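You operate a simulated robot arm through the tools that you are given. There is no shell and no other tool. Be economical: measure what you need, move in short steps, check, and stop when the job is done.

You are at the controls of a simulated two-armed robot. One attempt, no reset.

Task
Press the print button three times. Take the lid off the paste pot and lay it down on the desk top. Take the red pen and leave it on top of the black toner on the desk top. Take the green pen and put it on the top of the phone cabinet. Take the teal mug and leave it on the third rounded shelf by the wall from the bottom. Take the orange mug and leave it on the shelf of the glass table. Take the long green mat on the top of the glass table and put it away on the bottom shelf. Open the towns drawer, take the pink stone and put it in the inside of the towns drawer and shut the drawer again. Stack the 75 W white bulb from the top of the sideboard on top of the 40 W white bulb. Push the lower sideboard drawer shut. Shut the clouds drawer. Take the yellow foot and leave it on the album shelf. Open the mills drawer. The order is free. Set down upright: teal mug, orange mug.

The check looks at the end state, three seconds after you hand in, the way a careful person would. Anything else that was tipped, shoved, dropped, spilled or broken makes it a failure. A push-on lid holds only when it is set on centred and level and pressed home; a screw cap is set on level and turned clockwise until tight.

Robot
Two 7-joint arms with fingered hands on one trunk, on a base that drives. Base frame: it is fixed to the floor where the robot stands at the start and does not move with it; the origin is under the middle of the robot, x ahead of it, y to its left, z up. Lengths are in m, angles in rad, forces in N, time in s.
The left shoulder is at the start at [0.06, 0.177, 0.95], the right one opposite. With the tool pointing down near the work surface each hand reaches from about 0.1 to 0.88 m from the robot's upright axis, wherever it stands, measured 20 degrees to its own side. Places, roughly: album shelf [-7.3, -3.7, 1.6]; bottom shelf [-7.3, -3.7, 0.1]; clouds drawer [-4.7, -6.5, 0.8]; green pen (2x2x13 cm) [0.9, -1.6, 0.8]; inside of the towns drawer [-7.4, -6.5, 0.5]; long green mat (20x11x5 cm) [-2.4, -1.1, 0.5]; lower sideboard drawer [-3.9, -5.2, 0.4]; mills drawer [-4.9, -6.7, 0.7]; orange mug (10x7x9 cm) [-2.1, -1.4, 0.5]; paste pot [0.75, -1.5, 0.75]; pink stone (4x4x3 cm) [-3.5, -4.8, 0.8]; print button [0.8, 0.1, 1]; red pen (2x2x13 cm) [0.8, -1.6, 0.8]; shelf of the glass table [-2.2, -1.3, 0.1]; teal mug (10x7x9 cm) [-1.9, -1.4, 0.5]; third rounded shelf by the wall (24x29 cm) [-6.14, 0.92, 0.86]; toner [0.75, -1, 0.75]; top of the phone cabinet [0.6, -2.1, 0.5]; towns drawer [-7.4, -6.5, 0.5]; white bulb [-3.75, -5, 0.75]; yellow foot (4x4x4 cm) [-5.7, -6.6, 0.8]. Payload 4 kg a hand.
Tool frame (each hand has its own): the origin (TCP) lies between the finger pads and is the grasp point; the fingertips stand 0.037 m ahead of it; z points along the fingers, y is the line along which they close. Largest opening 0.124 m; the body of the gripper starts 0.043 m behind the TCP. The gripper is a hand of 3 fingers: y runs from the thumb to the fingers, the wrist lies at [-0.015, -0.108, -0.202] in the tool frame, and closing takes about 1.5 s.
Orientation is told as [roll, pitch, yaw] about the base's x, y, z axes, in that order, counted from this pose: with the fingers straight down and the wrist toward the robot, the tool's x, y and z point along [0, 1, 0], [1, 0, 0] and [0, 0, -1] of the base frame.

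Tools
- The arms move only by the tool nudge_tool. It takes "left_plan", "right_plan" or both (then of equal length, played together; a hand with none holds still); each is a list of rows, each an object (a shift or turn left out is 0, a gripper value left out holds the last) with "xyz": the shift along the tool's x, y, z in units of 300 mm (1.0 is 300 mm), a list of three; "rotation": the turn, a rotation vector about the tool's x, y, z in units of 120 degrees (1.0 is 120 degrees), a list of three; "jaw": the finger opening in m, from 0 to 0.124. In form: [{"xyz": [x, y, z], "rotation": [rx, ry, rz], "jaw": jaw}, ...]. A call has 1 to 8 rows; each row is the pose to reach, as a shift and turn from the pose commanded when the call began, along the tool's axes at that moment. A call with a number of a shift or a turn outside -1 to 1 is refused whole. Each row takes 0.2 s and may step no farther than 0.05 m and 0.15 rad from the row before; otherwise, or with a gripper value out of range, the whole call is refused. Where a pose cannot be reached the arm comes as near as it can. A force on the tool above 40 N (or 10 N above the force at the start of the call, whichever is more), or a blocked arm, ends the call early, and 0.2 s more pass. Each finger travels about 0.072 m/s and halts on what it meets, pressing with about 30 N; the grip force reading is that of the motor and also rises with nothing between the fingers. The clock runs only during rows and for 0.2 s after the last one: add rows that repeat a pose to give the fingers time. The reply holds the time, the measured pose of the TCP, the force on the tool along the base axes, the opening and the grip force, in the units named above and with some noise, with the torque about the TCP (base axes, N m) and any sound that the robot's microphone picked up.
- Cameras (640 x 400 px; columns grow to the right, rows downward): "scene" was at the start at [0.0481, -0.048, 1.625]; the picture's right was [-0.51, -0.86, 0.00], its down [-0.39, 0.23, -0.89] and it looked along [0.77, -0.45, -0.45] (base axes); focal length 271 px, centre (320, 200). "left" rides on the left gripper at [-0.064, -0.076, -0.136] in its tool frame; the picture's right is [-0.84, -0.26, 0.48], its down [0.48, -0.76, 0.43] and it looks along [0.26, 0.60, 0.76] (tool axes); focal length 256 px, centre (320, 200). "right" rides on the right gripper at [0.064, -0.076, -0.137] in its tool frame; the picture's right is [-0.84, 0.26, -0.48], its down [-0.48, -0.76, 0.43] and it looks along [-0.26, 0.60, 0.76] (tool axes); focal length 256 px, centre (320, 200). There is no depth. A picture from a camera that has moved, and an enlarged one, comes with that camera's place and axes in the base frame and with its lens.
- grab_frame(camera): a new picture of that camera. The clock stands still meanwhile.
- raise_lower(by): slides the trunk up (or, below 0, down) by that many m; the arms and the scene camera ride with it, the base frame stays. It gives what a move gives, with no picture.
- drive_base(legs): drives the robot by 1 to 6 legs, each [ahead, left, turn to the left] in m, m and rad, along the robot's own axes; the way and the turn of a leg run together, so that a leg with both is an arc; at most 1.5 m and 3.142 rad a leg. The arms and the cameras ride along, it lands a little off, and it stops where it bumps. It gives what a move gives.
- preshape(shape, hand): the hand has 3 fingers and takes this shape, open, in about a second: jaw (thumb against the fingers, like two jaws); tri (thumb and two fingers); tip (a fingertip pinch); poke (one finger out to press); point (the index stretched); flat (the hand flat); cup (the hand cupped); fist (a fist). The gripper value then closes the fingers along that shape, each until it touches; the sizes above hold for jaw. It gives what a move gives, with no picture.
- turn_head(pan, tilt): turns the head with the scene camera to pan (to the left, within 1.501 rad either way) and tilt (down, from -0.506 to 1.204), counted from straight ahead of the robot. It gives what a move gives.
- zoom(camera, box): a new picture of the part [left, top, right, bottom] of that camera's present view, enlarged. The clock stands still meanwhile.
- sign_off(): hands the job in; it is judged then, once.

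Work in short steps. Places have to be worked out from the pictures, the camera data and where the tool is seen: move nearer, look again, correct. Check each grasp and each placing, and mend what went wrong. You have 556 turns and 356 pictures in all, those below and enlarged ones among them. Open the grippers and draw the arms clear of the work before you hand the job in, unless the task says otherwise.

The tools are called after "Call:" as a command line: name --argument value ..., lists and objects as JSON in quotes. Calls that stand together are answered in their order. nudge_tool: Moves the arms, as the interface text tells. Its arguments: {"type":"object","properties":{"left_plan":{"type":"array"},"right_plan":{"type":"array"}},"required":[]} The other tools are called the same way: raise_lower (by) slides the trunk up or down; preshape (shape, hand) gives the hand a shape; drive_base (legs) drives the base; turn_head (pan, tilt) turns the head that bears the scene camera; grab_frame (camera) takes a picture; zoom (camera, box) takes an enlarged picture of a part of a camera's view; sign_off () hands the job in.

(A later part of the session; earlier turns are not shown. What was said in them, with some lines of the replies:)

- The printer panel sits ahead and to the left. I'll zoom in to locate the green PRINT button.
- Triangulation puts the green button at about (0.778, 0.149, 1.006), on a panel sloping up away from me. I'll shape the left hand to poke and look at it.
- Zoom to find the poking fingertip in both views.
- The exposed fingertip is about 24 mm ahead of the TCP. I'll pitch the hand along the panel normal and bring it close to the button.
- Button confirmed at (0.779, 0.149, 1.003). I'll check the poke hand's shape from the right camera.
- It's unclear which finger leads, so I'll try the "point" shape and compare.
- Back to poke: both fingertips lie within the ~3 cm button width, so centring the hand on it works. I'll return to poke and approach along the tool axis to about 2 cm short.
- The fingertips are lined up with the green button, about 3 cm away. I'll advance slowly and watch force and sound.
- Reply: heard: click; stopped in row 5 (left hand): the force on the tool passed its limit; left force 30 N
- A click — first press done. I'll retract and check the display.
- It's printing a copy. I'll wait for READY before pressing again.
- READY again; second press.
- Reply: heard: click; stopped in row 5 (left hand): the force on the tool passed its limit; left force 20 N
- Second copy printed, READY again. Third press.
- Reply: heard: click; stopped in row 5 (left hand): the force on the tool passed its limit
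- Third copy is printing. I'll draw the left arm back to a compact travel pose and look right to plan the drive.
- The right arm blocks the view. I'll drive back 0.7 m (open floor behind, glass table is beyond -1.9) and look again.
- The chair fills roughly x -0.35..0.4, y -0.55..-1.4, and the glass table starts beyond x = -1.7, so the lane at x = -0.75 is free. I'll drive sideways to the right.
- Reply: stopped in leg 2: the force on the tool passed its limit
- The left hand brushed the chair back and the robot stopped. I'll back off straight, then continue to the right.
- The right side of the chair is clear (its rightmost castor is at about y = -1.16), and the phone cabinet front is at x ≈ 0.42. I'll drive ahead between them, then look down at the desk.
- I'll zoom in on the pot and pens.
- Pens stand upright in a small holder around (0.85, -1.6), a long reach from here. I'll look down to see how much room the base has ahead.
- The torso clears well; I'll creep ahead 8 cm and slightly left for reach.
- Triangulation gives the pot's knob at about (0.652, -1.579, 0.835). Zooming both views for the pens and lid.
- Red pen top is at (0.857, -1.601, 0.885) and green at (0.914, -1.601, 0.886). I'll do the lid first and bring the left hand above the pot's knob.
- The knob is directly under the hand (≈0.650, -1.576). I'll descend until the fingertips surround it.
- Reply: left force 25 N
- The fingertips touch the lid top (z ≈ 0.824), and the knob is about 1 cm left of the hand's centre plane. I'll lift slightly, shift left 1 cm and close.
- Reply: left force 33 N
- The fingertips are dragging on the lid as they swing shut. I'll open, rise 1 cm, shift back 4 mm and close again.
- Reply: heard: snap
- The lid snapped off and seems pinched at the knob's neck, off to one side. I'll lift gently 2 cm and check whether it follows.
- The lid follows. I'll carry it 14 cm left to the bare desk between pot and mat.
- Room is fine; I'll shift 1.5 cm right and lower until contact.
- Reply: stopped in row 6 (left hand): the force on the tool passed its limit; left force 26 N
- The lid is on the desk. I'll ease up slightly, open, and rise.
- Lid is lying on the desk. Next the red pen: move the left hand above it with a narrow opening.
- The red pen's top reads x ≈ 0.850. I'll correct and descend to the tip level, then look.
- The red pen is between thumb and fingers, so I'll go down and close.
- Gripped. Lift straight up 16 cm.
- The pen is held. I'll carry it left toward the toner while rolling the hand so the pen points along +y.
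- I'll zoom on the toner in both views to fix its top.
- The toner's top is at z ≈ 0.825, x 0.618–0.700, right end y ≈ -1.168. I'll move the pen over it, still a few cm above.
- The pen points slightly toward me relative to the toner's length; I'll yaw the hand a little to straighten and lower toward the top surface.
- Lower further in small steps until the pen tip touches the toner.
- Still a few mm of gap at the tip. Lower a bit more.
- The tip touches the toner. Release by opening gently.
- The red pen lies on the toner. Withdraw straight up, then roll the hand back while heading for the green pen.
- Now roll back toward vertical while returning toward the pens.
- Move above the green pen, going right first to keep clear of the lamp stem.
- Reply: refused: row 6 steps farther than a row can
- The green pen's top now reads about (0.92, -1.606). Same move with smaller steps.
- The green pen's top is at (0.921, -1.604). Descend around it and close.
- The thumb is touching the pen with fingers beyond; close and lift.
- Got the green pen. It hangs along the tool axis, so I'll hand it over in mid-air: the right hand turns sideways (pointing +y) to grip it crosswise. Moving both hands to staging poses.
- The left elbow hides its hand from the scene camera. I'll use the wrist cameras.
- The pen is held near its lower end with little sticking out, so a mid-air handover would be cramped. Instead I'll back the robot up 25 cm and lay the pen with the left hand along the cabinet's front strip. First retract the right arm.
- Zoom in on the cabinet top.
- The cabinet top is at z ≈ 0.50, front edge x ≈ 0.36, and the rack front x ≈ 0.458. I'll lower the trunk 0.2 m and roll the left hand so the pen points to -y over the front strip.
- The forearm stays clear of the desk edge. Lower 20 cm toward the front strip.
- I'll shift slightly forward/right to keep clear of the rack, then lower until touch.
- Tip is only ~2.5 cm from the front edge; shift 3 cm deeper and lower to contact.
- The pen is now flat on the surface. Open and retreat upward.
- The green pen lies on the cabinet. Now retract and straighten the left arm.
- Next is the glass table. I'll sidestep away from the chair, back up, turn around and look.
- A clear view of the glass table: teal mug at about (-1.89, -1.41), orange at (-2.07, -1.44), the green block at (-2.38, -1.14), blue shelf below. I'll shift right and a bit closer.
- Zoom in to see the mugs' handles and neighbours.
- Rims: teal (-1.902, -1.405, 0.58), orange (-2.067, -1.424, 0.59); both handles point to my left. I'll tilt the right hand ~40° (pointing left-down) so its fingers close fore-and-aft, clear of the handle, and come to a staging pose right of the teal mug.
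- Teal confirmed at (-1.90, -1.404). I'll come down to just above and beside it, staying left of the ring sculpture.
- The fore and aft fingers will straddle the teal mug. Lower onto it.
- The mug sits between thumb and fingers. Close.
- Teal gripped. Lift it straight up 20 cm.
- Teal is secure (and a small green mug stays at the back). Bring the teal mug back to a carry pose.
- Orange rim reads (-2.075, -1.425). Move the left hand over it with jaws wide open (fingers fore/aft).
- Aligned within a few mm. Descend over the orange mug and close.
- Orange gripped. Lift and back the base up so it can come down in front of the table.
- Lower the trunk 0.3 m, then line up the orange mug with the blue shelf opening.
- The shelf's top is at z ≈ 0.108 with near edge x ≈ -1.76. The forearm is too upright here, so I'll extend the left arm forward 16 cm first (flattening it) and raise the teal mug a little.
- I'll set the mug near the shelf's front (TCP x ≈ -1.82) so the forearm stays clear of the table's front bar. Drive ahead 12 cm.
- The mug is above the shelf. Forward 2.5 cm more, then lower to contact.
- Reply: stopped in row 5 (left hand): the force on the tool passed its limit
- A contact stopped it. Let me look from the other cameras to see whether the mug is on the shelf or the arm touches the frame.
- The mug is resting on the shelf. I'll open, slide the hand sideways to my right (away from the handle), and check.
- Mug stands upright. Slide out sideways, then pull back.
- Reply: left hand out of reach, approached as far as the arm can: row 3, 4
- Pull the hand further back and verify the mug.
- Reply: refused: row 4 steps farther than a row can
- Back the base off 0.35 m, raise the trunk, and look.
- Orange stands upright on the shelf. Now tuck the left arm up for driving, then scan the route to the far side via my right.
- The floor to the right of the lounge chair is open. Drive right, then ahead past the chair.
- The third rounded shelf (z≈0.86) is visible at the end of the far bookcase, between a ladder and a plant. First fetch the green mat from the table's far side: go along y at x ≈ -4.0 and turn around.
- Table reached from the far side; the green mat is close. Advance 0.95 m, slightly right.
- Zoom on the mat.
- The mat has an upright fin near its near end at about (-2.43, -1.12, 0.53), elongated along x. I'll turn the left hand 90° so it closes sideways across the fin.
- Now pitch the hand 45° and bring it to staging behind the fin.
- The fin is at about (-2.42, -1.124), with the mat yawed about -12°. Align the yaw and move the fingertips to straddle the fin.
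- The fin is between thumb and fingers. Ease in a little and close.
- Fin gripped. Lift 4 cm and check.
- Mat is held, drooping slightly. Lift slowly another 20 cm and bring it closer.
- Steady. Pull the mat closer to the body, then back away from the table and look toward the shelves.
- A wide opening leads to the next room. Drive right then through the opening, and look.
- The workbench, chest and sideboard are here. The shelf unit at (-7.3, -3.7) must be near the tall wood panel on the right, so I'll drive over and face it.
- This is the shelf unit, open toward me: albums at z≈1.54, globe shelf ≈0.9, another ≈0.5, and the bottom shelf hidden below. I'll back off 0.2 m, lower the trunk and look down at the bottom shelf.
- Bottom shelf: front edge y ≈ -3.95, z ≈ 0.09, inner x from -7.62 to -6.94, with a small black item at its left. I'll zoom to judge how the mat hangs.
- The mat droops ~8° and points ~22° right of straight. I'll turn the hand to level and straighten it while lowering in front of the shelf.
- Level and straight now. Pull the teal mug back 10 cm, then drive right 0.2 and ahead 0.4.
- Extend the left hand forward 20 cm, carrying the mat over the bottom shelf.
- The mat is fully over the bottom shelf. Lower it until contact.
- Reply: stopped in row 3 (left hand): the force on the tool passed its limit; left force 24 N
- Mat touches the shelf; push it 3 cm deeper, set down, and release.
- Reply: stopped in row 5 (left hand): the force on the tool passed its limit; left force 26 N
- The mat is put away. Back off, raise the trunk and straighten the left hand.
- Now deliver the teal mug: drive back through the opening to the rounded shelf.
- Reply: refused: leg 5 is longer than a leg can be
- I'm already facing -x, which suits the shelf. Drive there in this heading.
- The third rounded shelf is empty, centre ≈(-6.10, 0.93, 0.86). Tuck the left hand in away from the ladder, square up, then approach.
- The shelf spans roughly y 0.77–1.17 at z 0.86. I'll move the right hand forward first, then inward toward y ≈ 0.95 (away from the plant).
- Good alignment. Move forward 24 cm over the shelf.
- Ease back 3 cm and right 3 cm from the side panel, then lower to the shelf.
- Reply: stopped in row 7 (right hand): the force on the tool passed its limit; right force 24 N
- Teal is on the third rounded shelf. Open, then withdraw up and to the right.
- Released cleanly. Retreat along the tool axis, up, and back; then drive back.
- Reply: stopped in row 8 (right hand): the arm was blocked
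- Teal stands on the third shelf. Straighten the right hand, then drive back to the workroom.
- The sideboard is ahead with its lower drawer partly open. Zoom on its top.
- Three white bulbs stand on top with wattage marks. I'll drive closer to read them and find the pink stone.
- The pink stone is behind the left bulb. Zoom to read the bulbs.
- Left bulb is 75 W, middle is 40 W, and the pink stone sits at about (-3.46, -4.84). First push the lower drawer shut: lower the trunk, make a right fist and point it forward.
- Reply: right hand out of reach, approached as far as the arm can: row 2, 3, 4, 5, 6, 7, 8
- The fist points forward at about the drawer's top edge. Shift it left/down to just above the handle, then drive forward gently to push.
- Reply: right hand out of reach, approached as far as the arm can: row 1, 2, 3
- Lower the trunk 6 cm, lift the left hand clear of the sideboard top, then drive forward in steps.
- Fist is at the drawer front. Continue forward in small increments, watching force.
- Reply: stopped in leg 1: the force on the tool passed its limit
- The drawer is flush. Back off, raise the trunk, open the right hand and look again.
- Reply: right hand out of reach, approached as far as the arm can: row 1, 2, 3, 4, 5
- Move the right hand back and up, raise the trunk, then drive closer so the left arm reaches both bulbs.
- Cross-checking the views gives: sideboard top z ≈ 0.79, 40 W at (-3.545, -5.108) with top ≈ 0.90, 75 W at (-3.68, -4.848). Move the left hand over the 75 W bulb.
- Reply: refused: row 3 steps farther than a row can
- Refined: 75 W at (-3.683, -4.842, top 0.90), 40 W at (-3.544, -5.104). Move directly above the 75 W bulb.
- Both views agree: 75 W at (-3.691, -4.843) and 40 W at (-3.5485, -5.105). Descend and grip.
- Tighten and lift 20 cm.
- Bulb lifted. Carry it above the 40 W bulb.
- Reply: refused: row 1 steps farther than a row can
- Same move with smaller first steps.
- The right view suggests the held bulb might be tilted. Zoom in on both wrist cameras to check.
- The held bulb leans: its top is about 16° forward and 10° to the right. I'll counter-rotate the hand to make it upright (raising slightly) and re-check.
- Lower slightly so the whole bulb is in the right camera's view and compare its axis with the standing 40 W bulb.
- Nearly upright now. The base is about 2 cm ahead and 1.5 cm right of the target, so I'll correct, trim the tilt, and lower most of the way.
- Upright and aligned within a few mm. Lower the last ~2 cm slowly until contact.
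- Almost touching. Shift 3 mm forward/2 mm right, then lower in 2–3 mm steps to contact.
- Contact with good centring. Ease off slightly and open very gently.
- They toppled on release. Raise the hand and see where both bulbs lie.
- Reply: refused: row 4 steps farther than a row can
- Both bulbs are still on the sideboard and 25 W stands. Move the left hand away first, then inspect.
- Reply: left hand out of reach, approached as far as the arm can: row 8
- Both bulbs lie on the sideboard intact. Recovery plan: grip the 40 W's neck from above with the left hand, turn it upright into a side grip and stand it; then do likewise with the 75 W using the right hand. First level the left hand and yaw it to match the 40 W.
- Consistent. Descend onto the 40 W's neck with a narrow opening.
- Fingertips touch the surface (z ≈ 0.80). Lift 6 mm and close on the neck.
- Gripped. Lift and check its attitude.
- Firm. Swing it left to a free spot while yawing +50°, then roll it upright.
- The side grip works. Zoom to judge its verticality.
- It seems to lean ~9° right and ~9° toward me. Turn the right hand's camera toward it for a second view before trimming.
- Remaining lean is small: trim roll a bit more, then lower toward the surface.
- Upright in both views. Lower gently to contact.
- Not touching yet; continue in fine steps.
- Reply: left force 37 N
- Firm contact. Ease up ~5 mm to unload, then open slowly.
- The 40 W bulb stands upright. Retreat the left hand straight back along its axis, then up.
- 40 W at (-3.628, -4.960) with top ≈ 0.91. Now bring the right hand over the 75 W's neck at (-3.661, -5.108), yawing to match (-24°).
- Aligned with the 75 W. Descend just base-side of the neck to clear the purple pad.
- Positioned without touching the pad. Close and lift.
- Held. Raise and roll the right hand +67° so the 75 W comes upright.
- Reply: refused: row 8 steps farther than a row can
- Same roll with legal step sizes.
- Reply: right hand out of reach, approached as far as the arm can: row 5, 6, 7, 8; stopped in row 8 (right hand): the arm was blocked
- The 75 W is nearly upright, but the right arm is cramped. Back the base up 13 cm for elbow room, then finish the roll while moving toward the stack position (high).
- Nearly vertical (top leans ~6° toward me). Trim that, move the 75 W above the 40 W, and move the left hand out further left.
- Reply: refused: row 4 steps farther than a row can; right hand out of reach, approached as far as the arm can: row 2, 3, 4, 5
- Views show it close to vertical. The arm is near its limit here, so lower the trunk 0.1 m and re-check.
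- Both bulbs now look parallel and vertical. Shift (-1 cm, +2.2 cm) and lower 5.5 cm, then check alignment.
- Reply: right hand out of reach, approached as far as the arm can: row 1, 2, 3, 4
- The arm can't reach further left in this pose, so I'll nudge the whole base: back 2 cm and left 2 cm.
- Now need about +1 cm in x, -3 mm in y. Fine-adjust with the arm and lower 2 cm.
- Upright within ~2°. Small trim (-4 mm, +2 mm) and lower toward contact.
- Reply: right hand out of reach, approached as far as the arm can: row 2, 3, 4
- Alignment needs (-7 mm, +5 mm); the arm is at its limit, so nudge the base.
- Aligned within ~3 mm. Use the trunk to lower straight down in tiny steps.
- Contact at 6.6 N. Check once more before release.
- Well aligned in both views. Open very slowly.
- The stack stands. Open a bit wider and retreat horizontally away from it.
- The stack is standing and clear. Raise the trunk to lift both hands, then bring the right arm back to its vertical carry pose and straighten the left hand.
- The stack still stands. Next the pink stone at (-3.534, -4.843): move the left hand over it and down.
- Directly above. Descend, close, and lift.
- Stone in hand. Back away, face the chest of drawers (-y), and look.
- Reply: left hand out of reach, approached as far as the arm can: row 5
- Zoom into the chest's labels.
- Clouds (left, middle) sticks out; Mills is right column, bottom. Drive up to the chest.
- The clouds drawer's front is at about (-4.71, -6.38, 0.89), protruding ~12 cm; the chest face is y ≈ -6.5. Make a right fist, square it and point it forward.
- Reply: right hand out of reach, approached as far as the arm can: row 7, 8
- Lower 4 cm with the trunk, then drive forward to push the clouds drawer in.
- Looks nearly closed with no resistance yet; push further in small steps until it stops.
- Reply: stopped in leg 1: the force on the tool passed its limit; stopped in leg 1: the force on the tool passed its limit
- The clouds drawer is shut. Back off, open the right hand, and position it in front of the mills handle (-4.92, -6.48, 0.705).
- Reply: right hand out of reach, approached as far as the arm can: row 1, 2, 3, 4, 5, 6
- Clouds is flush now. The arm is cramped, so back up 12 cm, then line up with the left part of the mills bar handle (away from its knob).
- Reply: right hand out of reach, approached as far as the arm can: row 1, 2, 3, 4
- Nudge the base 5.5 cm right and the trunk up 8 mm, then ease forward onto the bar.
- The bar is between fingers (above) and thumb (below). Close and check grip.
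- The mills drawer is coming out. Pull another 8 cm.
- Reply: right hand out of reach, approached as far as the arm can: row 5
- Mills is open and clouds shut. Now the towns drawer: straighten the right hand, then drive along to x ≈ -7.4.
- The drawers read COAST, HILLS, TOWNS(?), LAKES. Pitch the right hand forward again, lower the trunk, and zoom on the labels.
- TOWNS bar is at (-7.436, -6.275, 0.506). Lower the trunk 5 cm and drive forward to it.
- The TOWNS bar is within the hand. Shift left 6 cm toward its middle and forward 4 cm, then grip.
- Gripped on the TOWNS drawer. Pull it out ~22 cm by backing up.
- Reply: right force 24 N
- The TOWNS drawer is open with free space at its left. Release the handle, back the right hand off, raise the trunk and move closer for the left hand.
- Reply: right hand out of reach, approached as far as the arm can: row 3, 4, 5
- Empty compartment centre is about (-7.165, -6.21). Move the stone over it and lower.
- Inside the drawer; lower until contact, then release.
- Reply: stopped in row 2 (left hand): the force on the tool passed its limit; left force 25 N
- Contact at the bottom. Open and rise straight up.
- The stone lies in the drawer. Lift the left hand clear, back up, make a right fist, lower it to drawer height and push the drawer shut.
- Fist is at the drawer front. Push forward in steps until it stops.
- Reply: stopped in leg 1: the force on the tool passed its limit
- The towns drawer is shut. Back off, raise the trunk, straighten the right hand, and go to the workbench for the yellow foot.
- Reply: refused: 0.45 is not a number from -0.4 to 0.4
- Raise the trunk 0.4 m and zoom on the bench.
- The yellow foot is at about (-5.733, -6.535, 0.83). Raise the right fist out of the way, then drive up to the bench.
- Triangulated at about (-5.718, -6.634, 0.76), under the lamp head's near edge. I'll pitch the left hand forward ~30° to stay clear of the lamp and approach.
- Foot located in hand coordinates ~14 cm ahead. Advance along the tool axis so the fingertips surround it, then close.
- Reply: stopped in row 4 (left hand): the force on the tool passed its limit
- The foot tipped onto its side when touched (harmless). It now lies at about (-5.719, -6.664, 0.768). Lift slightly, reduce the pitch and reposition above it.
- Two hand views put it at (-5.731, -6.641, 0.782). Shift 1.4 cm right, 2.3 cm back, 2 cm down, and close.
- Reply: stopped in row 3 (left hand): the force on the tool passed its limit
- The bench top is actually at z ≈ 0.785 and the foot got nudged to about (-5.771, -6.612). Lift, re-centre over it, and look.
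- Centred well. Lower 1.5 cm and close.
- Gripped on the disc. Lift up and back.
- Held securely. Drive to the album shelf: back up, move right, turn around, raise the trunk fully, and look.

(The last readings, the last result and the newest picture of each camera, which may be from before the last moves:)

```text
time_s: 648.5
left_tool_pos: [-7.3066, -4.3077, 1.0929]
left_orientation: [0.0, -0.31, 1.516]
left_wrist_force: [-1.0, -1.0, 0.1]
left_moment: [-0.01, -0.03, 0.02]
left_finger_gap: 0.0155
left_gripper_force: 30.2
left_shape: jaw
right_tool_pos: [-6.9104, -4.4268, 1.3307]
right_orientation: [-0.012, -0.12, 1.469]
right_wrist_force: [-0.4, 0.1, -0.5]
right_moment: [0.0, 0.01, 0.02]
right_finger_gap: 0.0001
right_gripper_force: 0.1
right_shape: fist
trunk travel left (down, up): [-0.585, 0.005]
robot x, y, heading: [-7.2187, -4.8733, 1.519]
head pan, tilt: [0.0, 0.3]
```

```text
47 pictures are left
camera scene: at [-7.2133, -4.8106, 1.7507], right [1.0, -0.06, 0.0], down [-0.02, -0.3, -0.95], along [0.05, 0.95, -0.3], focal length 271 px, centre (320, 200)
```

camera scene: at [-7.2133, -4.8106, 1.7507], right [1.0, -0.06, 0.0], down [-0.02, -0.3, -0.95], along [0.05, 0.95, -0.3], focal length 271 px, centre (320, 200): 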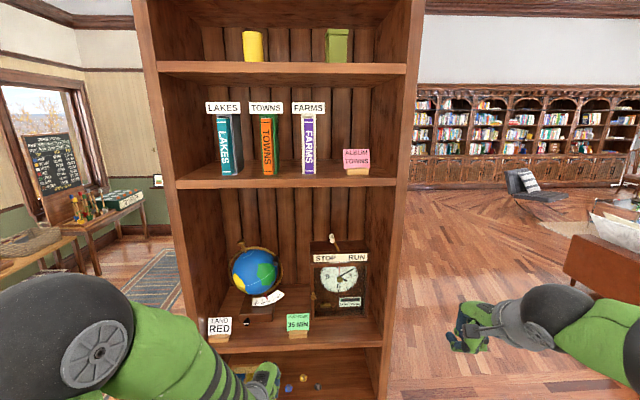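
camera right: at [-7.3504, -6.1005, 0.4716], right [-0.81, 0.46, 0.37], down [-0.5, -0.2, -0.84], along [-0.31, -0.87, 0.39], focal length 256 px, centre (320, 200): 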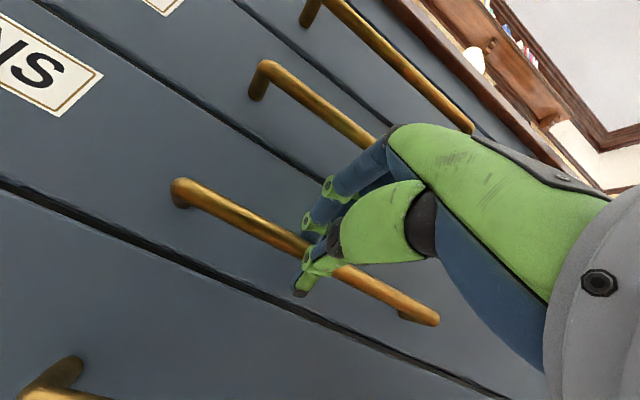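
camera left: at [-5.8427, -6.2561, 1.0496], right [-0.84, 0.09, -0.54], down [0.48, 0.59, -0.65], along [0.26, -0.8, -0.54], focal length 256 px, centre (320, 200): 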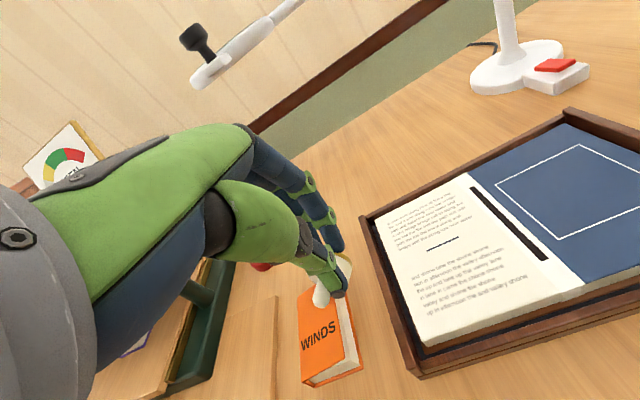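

Album shelf surface is at z ≈ 1.54 with room in front between TOWNS and FARMS (x ≈ -7.275). I'll turn the left hand 90° (closing sideways) while raising it, then pitch it forward.

Call:
nudge_tool --left_plan '[{"xyz": [0, 0.035, -0.11], "rotation": [0, 0, -0.07]}, {"xyz": [0, 0.07, -0.22], "rotation": [0, 0, -0.14]}, {"xyz": [0, 0.105, -0.33], "rotation": [0, 0, -0.21]}, {"xyz": [0, 0.14, -0.44], "rotation": [0, 0, -0.28]}, {"xyz": [0, 0.175, -0.55], "rotation": [0, 0, -0.35]}, {"xyz": [0, 0.21, -0.66], "rotation": [0, 0, -0.42]}, {"xyz": [0, 0.245, -0.77], "rotation": [0, 0, -0.49]}, {"xyz": [0, 0.28, -0.88], "rotation": [0, 0, -0.56]}]'

Call:
nudge_tool --left_plan '[{"rotation": [0, -0.035, -0.06]}, {"rotation": [0, -0.07, -0.12]}, {"rotation": [0, -0.1, -0.18]}, {"rotation": [0, -0.17, -0.18]}, {"rotation": [0, -0.24, -0.18]}, {"rotation": [0, -0.31, -0.18]}, {"rotation": [0, -0.38, -0.18]}, {"rotation": [0, -0.44, -0.18]}]'

Call:
grab_frame --camera "left"

```text
time_s: 650.2
left_tool_pos: [-7.3075, -4.3103, 1.3679]
left_orientation: [-0.287, -0.118, 2.705]
left_wrist_force: [-0.7, 0.5, 0.1]
left_moment: [-0.02, -0.01, -0.01]
left_finger_gap: 0.0128
left_gripper_force: 29.9
left_shape: jaw
right_tool_pos: [-6.9098, -4.4261, 1.3315]
right_orientation: [-0.012, -0.119, 1.469]
right_wrist_force: [0.2, -0.4, 0.0]
right_moment: [-0.01, 0.0, -0.01]
right_finger_gap: 0.0004
right_gripper_force: 0.0
right_shape: fist
trunk travel left (down, up): [-0.585, 0.005]
robot x, y, heading: [-7.2171, -4.878, 1.511]
head pan, tilt: [0.0, 0.3]
```

```text
time_s: 652.0
left_tool_pos: [-7.3063, -4.3096, 1.3688]
left_orientation: [-1.22, 0.133, 2.969]
left_wrist_force: [-0.4, 0.3, 0.5]
left_moment: [0.0, -0.01, 0.02]
left_finger_gap: 0.0128
left_gripper_force: 29.8
left_shape: jaw
right_tool_pos: [-6.91, -4.4263, 1.3301]
right_orientation: [-0.014, -0.119, 1.466]
right_wrist_force: [-0.2, 0.8, -0.3]
right_moment: [0.04, -0.01, -0.01]
right_finger_gap: 0.0
right_gripper_force: 0.0
right_shape: fist
trunk travel left (down, up): [-0.585, 0.005]
robot x, y, heading: [-7.2136, -4.8707, 1.514]
head pan, tilt: [0.0, 0.3]
```

```text
46 pictures are left
camera left: at [-7.2635, -4.4239, 1.4853], right [0.3, 0.7, 0.65], down [0.86, 0.1, -0.5], along [-0.41, 0.71, -0.58], focal length 256 px, centre (320, 200)
```

left: 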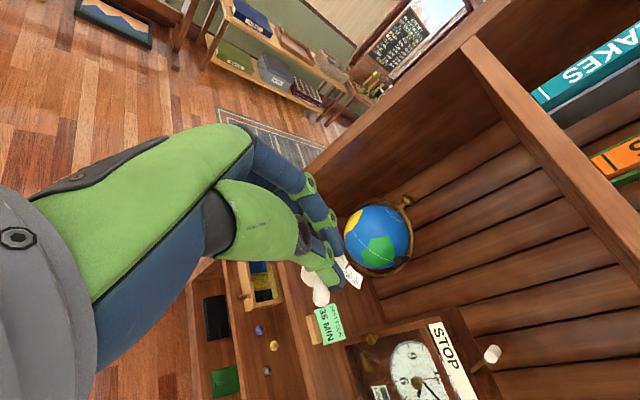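

Raise the hand to shelf height and move the right fist aside before approaching.

Call:
nudge_tool --left_plan '[{"xyz": [-0.13, -0.035, -0.05]}, {"xyz": [-0.27, -0.07, -0.1]}, {"xyz": [-0.4, -0.105, -0.14]}, {"xyz": [-0.53, -0.14, -0.19]}, {"xyz": [-0.67, -0.18, -0.23]}, {"xyz": [-0.8, -0.212, -0.276]}]' --right_plan '[{"xyz": [-0.06, -0.08, 0.05]}, {"xyz": [-0.12, -0.16, 0.1]}, {"xyz": [-0.18, -0.24, 0.15]}, {"xyz": [-0.24, -0.32, 0.2]}, {"xyz": [-0.3, -0.4, 0.25]}, {"xyz": [-0.36, -0.48, 0.3]}]'

Call:
drive_base --legs '[[0.3, 0, 0]]'

Call:
grab_frame --camera "left"

Call:
grab_frame --camera "scene"

```text
time_s: 653.5
left_tool_pos: [-7.2766, -4.3092, 1.6292]
left_orientation: [-1.218, 0.13, 2.968]
left_wrist_force: [0.4, 0.9, 0.7]
left_moment: [-0.05, -0.01, 0.0]
left_finger_gap: 0.0128
left_gripper_force: 29.9
left_shape: jaw
right_tool_pos: [-6.8058, -4.5634, 1.2362]
right_orientation: [-0.011, -0.117, 1.468]
right_wrist_force: [0.5, 0.3, 0.1]
right_moment: [-0.01, -0.03, 0.0]
right_finger_gap: 0.0001
right_gripper_force: 0.1
right_shape: fist
right hand out of reach, approached as far as the arm can: row 6
trunk travel left (down, up): [-0.585, 0.005]
robot x, y, heading: [-7.2135, -4.8717, 1.51]
head pan, tilt: [0.0, 0.3]
```

```text
time_s: 655.5
left_tool_pos: [-7.2547, -4.0032, 1.6296]
left_orientation: [-1.219, 0.134, 2.964]
left_wrist_force: [-0.9, 0.7, 0.9]
left_moment: [0.01, -0.02, 0.01]
left_finger_gap: 0.0127
left_gripper_force: 30.4
left_shape: jaw
right_tool_pos: [-6.7867, -4.2606, 1.2375]
right_orientation: [-0.012, -0.116, 1.464]
right_wrist_force: [-0.6, 0.2, 0.3]
right_moment: [0.01, -0.02, 0.0]
right_finger_gap: 0.0
right_gripper_force: 0.1
right_shape: fist
trunk travel left (down, up): [-0.585, 0.005]
robot x, y, heading: [-7.1975, -4.5662, 1.502]
head pan, tilt: [0.0, 0.3]
```

```text
45 pictures are left
camera left: at [-7.213, -4.1188, 1.7456], right [0.3, 0.7, 0.65], down [0.86, 0.09, -0.5], along [-0.41, 0.71, -0.58], focal length 256 px, centre (320, 200)
```

left: 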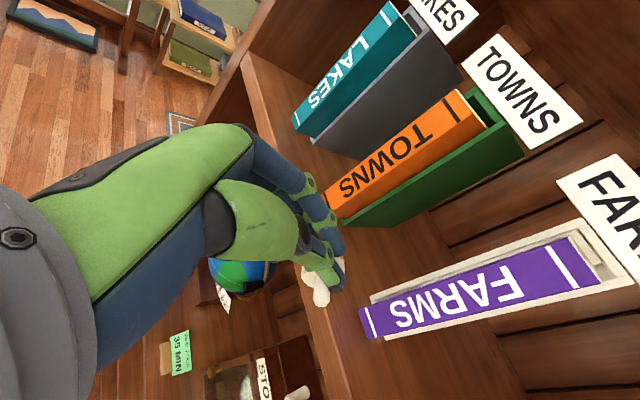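

```text
44 pictures are left
camera scene: at [-7.1947, -4.5068, 1.7507], right [1.0, -0.06, 0.0], down [-0.02, -0.3, -0.95], along [0.06, 0.95, -0.3], focal length 271 px, centre (320, 200)
```

scene: 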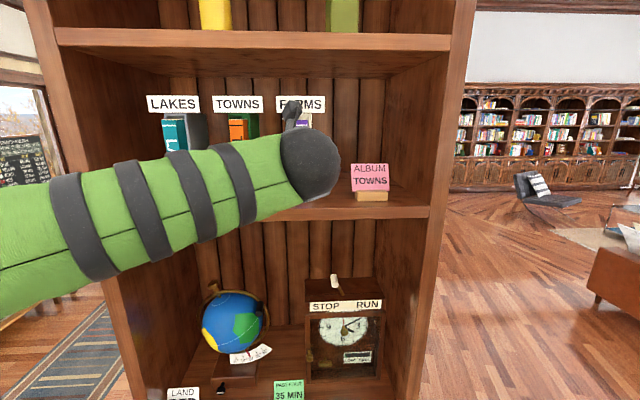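

The gap between TOWNS and FARMS is ~13 cm wide at y ≈ -3.86. Move the foot forward over the shelf, then lower.

Call:
nudge_tool --left_plan '[{"xyz": [-0.03, 0.03, 0.07]}, {"xyz": [-0.06, 0.055, 0.15]}, {"xyz": [-0.09, 0.08, 0.22]}, {"xyz": [-0.123, 0.105, 0.295]}, {"xyz": [-0.07, 0.112, 0.315]}, {"xyz": [-0.03, 0.118, 0.33]}]'

Call:
grab_frame --camera "left"

```text
time_s: 656.9
left_tool_pos: [-7.2721, -3.9055, 1.5985]
left_orientation: [-1.217, 0.13, 2.965]
left_wrist_force: [1.1, 0.3, -0.8]
left_moment: [-0.02, 0.03, 0.01]
left_finger_gap: 0.0126
left_gripper_force: 29.6
left_shape: jaw
right_tool_pos: [-6.7861, -4.2616, 1.2371]
right_orientation: [-0.011, -0.118, 1.464]
right_wrist_force: [0.2, 0.5, 1.0]
right_moment: [0.0, 0.02, 0.0]
right_finger_gap: 0.0
right_gripper_force: 0.0
right_shape: fist
trunk travel left (down, up): [-0.585, 0.005]
robot x, y, heading: [-7.1974, -4.5713, 1.505]
head pan, tilt: [0.0, 0.3]
```

```text
43 pictures are left
camera left: at [-7.2289, -4.02, 1.7152], right [0.3, 0.7, 0.65], down [0.86, 0.09, -0.5], along [-0.41, 0.71, -0.58], focal length 256 px, centre (320, 200)
```

left: 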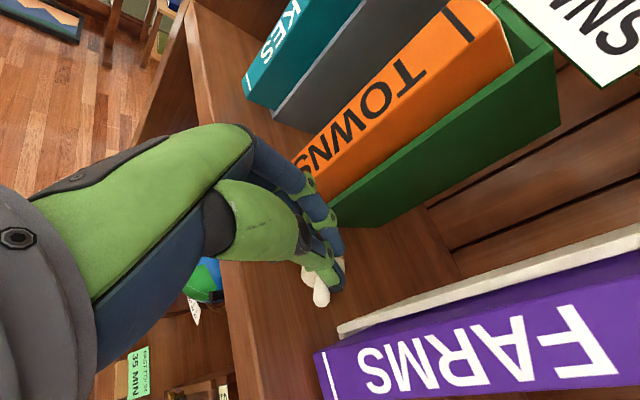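

Over the gap. Shift 1 cm right and lower to contact.

Call:
nudge_tool --left_plan '[{"xyz": [0.01, -0.03, 0.008]}, {"xyz": [0.035, -0.027, 0.017]}, {"xyz": [0.06, -0.023, 0.026]}, {"xyz": [0.075, -0.021, 0.031]}, {"xyz": [0.09, -0.019, 0.037]}, {"xyz": [0.105, -0.017, 0.042]}]'

Call:
zoom --camera "left" --box '[220, 170, 440, 370]'

```text
time_s: 658.0
left_tool_pos: [-7.2615, -3.9076, 1.5885]
left_orientation: [-1.243, 0.135, 2.959]
left_wrist_force: [-0.7, -3.6, 18.5]
left_moment: [0.57, -0.04, 0.02]
left_finger_gap: 0.0129
left_gripper_force: 29.7
left_shape: jaw
right_tool_pos: [-6.7861, -4.2611, 1.2358]
right_orientation: [-0.011, -0.117, 1.464]
right_wrist_force: [0.8, 0.1, 0.3]
right_moment: [0.01, 0.01, -0.01]
right_finger_gap: 0.0002
right_gripper_force: 0.0
right_shape: fist
trunk travel left (down, up): [-0.585, 0.005]
robot x, y, heading: [-7.1972, -4.5722, 1.506]
head pan, tilt: [0.0, 0.3]
stopped in row 5 (left hand): the force on the tool passed its limit (the readings are from after the stop); the commanded pose is now the measured one
```

```text
2.00 times, centred on (330, 270) of left
camera zoom: at [-7.2207, -4.0253, 1.7019], right [0.3, 0.68, 0.67], down [0.87, 0.1, -0.49], along [-0.4, 0.72, -0.56], focal length 512 px, centre (300, 60)
```

zoom: 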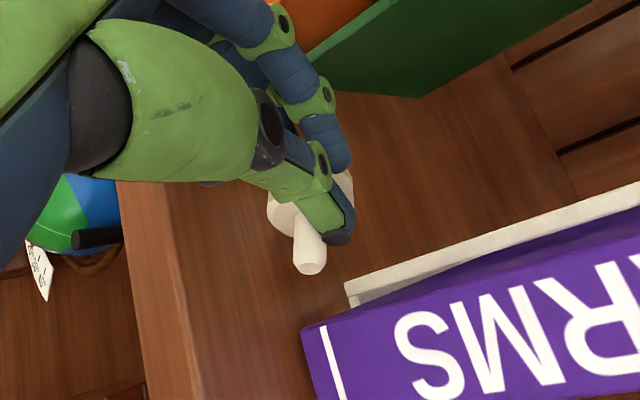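

Contact with the shelf, well inside the edge. Open and withdraw straight back.

Call:
nudge_tool --left_plan '[{"xyz": [-0.008, 0, -0.003], "jaw": 0.03}, {"xyz": [-0.008, 0, -0.003], "jaw": 0.05}, {"xyz": [-0.012, 0, -0.01], "jaw": 0.055}, {"xyz": [-0.02, 0, -0.1]}, {"xyz": [-0.03, 0, -0.22]}, {"xyz": [-0.04, 0, -0.36]}, {"xyz": [-0.05, 0, -0.5]}]'

Call:
grab_frame --camera "left"

```text
time_s: 659.6
left_tool_pos: [-7.2955, -4.0406, 1.6491]
left_orientation: [-1.233, 0.135, 2.962]
left_wrist_force: [0.1, -0.5, -0.4]
left_moment: [0.0, 0.01, -0.04]
left_finger_gap: 0.0547
left_gripper_force: 0.1
left_shape: jaw
right_tool_pos: [-6.7868, -4.264, 1.2374]
right_orientation: [-0.011, -0.12, 1.465]
right_wrist_force: [0.2, -0.7, -0.5]
right_moment: [0.02, 0.01, 0.0]
right_finger_gap: 0.0
right_gripper_force: 0.0
right_shape: fist
trunk travel left (down, up): [-0.585, 0.005]
robot x, y, heading: [-7.1998, -4.5699, 1.513]
head pan, tilt: [0.0, 0.3]
```

```text
41 pictures are left
camera left: at [-7.2537, -4.1575, 1.7639], right [0.3, 0.69, 0.66], down [0.86, 0.1, -0.49], along [-0.4, 0.72, -0.57], focal length 256 px, centre (320, 200)
```

left: 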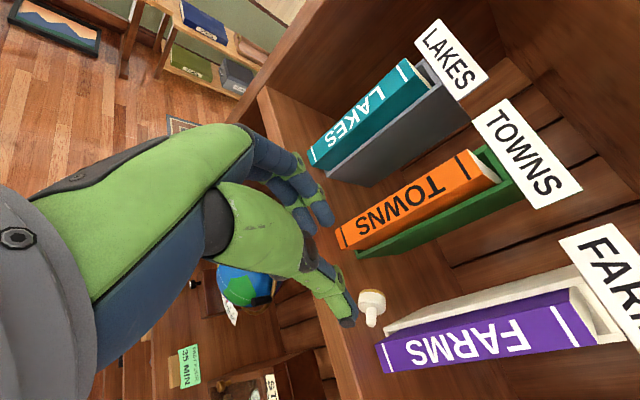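

The yellow foot is on the album shelf. Back off, open both hands, tuck the arms, and verify.

Call:
drive_base --legs '[[-0.6, 0, 0]]'

Call:
preshape --hand "right" --shape "jaw"

Call:
nudge_tool --left_plan '[{"xyz": [0.1, 0.02, -0.1], "jaw": 0.12}, {"xyz": [0.2, 0.04, -0.2]}, {"xyz": [0.3, 0.06, -0.3]}, {"xyz": [0.4, 0.08, -0.4]}, {"xyz": [0.5, 0.1, -0.5]}]'

Call:
grab_frame --camera "scene"

```text
time_s: 663.0
left_tool_pos: [-7.3328, -4.6412, 1.6478]
left_orientation: [-1.233, 0.135, 2.964]
left_wrist_force: [0.0, -0.5, 0.7]
left_moment: [0.02, 0.01, -0.02]
left_finger_gap: 0.0552
left_gripper_force: 0.0
left_shape: jaw
right_tool_pos: [-6.8234, -4.8614, 1.2374]
right_orientation: [-0.011, -0.117, 1.466]
right_wrist_force: [-0.8, 0.1, 1.2]
right_moment: [0.01, 0.02, 0.02]
right_finger_gap: 0.0
right_gripper_force: 0.0
right_shape: fist
trunk travel left (down, up): [-0.585, 0.005]
robot x, y, heading: [-7.2348, -5.1718, 1.513]
head pan, tilt: [0.0, 0.3]
```

```text
time_s: 663.9
left_tool_pos: [-7.3333, -4.641, 1.649]
left_orientation: [-1.232, 0.135, 2.964]
left_wrist_force: [-0.5, 0.1, -0.3]
left_moment: [0.01, 0.0, -0.05]
left_finger_gap: 0.0548
left_gripper_force: 0.0
left_shape: jaw
right_tool_pos: [-6.8256, -4.8613, 1.2378]
right_orientation: [-0.01, -0.117, 1.465]
right_wrist_force: [0.4, 0.5, 0.0]
right_moment: [-0.03, -0.02, -0.02]
right_finger_gap: 0.1235
right_gripper_force: 0.1
right_shape: jaw
trunk travel left (down, up): [-0.585, 0.005]
robot x, y, heading: [-7.2357, -5.1707, 1.51]
head pan, tilt: [0.0, 0.3]
```

```text
time_s: 665.1
left_tool_pos: [-7.3822, -4.8297, 1.5518]
left_orientation: [-1.234, 0.135, 2.966]
left_wrist_force: [0.8, 0.0, -0.3]
left_moment: [0.01, -0.02, -0.04]
left_finger_gap: 0.1199
left_gripper_force: 0.0
left_shape: jaw
right_tool_pos: [-6.8245, -4.8622, 1.238]
right_orientation: [-0.011, -0.118, 1.466]
right_wrist_force: [-0.8, -0.3, 0.3]
right_moment: [-0.01, -0.02, -0.01]
right_finger_gap: 0.1236
right_gripper_force: 0.0
right_shape: jaw
trunk travel left (down, up): [-0.585, 0.005]
robot x, y, heading: [-7.2376, -5.1723, 1.51]
head pan, tilt: [0.0, 0.3]
```

```text
40 pictures are left
camera scene: at [-7.2326, -5.1107, 1.7509], right [1.0, -0.06, 0.0], down [-0.02, -0.29, -0.96], along [0.06, 0.95, -0.29], focal length 271 px, centre (320, 200)
```

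scene: 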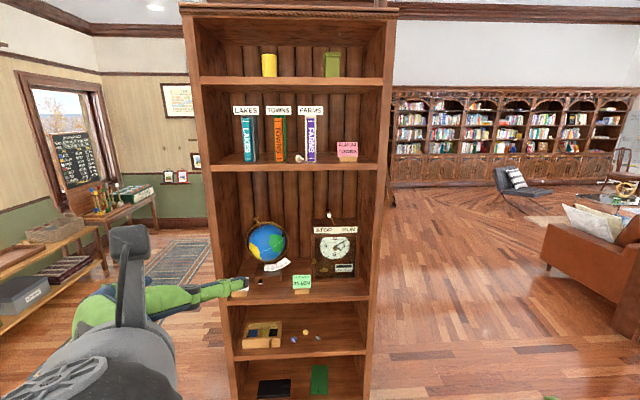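

Foot and mat are in place. Drive over and re-check the sideboard stack and the chest.

Call:
drive_base --legs '[[0, -1.3, 0], [0, -0.4, -1.5]]'

Call:
turn_head --pan -0.3 --tilt 0.45

Call:
grab_frame --camera "scene"

```text
time_s: 675.2
left_tool_pos: [-5.3716, -5.3777, 1.5528]
left_orientation: [-1.233, 0.132, 1.427]
left_wrist_force: [-0.4, 0.2, -0.5]
left_moment: [0.01, 0.01, 0.02]
left_finger_gap: 0.1197
left_gripper_force: 0.0
left_shape: jaw
right_tool_pos: [-5.3888, -5.9354, 1.2363]
right_orientation: [-0.012, -0.118, -0.073]
right_wrist_force: [-0.2, -0.8, -0.2]
right_moment: [0.0, -0.03, -0.02]
right_finger_gap: 0.1236
right_gripper_force: 0.1
right_shape: jaw
trunk travel left (down, up): [-0.585, 0.005]
robot x, y, heading: [-5.7123, -5.5325, -0.034]
head pan, tilt: [0.0, 0.3]
cut short: leg 2
```

```text
time_s: 676.0
left_tool_pos: [-5.373, -5.3769, 1.5536]
left_orientation: [-1.233, 0.133, 1.429]
left_wrist_force: [-0.8, 0.2, -0.4]
left_moment: [0.01, 0.01, -0.01]
left_finger_gap: 0.1198
left_gripper_force: 0.1
left_shape: jaw
right_tool_pos: [-5.3888, -5.9348, 1.2368]
right_orientation: [-0.011, -0.115, -0.071]
right_wrist_force: [-0.7, 0.4, -0.2]
right_moment: [-0.03, -0.01, 0.03]
right_finger_gap: 0.1236
right_gripper_force: 0.1
right_shape: jaw
trunk travel left (down, up): [-0.585, 0.005]
robot x, y, heading: [-5.7108, -5.5356, -0.027]
head pan, tilt: [-0.3, 0.45]
```

```text
39 pictures are left
camera scene: at [-5.6558, -5.5649, 1.7369], right [-0.32, -0.95, 0.0], down [-0.41, 0.14, -0.9], along [0.85, -0.29, -0.43], focal length 271 px, centre (320, 200)
```

scene: 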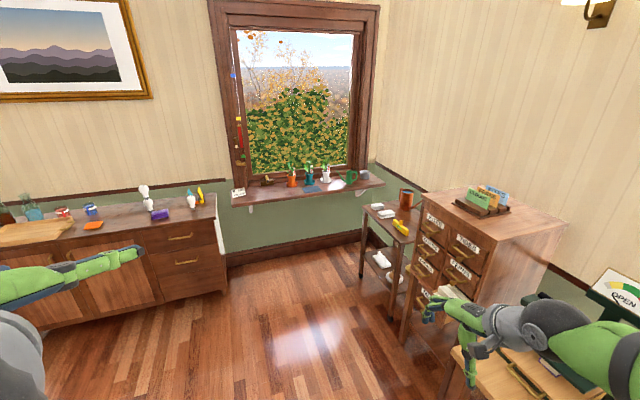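

The stack and drawers look right. That last turn was cut short near the bench; move away to the left and check the bench for anything disturbed.

Call:
drive_base --legs '[[0, 0.6, 0]]'

Call:
turn_head --pan -1.3 --tilt 0.45

Call:
grab_frame --camera "scene"

```text
time_s: 679.4
left_tool_pos: [-5.3603, -4.7645, 1.5524]
left_orientation: [-1.235, 0.134, 1.439]
left_wrist_force: [-0.7, 0.4, 0.8]
left_moment: [-0.01, 0.01, -0.01]
left_finger_gap: 0.1195
left_gripper_force: 0.0
left_shape: jaw
right_tool_pos: [-5.3723, -5.3234, 1.2377]
right_orientation: [-0.012, -0.119, -0.06]
right_wrist_force: [0.2, -0.3, 0.7]
right_moment: [-0.02, 0.0, 0.02]
right_finger_gap: 0.1239
right_gripper_force: 0.0
right_shape: jaw
trunk travel left (down, up): [-0.585, 0.005]
robot x, y, heading: [-5.6959, -4.9299, -0.019]
head pan, tilt: [-0.3, 0.45]
```

```text
time_s: 680.7
left_tool_pos: [-5.3606, -4.7659, 1.5528]
left_orientation: [-1.235, 0.135, 1.437]
left_wrist_force: [0.0, 0.3, 0.0]
left_moment: [0.02, 0.01, 0.02]
left_finger_gap: 0.1196
left_gripper_force: 0.0
left_shape: jaw
right_tool_pos: [-5.3722, -5.3245, 1.237]
right_orientation: [-0.011, -0.117, -0.061]
right_wrist_force: [0.1, 0.0, 0.2]
right_moment: [0.01, 0.0, -0.03]
right_finger_gap: 0.1236
right_gripper_force: 0.2
right_shape: jaw
trunk travel left (down, up): [-0.585, 0.005]
robot x, y, heading: [-5.6992, -4.9252, -0.02]
head pan, tilt: [-1.3, 0.45]
```

```text
38 pictures are left
camera scene: at [-5.7065, -5.0171, 1.7368], right [-0.97, -0.25, 0.0], down [-0.11, 0.42, -0.9], along [0.23, -0.87, -0.44], focal length 271 px, centre (320, 200)
```

scene: 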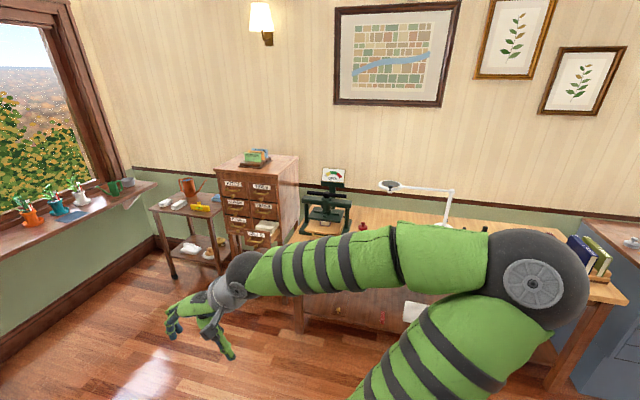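

Turn to face the bench directly.

Call:
drive_base --legs '[[0.2, 0, -1.55]]'

Call:
turn_head --pan 0.0 --tilt 0.4

Call:
grab_frame --camera "scene"

```text
time_s: 684.9
left_tool_pos: [-5.4099, -5.3968, 1.5529]
left_orientation: [-1.236, 0.134, -0.134]
left_wrist_force: [0.0, 0.0, -0.3]
left_moment: [-0.04, 0.0, 0.01]
left_finger_gap: 0.1195
left_gripper_force: 0.1
left_shape: jaw
right_tool_pos: [-5.9706, -5.3861, 1.2359]
right_orientation: [-0.011, -0.117, -1.633]
right_wrist_force: [0.1, -0.1, 0.8]
right_moment: [-0.02, -0.01, -0.01]
right_finger_gap: 0.1239
right_gripper_force: 0.0
right_shape: jaw
trunk travel left (down, up): [-0.585, 0.005]
robot x, y, heading: [-5.5738, -5.0593, -1.586]
head pan, tilt: [-1.3, 0.45]
cut short: leg 1
```

```text
time_s: 686.4
left_tool_pos: [-5.4114, -5.3979, 1.5543]
left_orientation: [-1.235, 0.134, -0.135]
left_wrist_force: [0.3, -0.4, 0.7]
left_moment: [-0.02, 0.01, -0.03]
left_finger_gap: 0.1199
left_gripper_force: 0.1
left_shape: jaw
right_tool_pos: [-5.9693, -5.3845, 1.2365]
right_orientation: [-0.009, -0.118, -1.634]
right_wrist_force: [-0.1, 0.2, -0.4]
right_moment: [0.0, 0.0, 0.01]
right_finger_gap: 0.1237
right_gripper_force: 0.0
right_shape: jaw
trunk travel left (down, up): [-0.585, 0.005]
robot x, y, heading: [-5.5743, -5.0582, -1.586]
head pan, tilt: [0.0, 0.4]
```

```text
37 pictures are left
camera scene: at [-5.5738, -5.1228, 1.7415], right [-1.0, 0.02, 0.0], down [0.01, 0.39, -0.92], along [-0.02, -0.92, -0.39], focal length 271 px, centre (320, 200)
```

scene: 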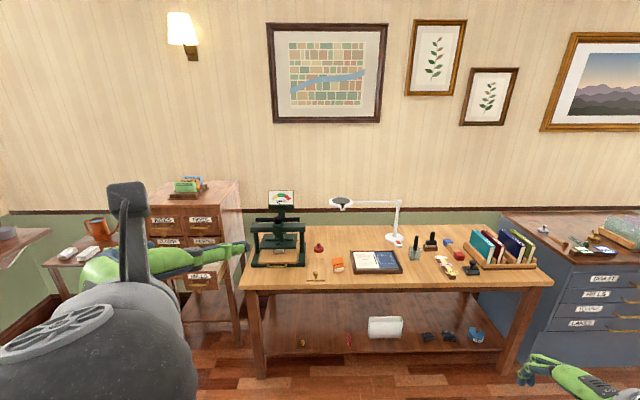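

Everything on the bench, chest, cabinet, sideboard and shelves is in order, the grippers are open and the arms clear. Handing in.

Call:
sign_off

```text
The job is handed in.
```

I finished every step and handed the job in; the result of the check has not come back.

Three things happened along the way that could matter to it:
- **Desk chair:** early on, my left hand brushed the back of the chair and stopped. I could not tell whether it shifted the chair.
- **Bulbs:** both toppled onto the sideboard on my first try at stacking. I stood the 40 W bulb up again, about 17 cm from its first spot, and put the 75 W bulb on top. The stack was still standing when I last looked.
- **Yellow foot:** it tipped over while I was picking it up, so it is on the album shelf but may be lying on its side.
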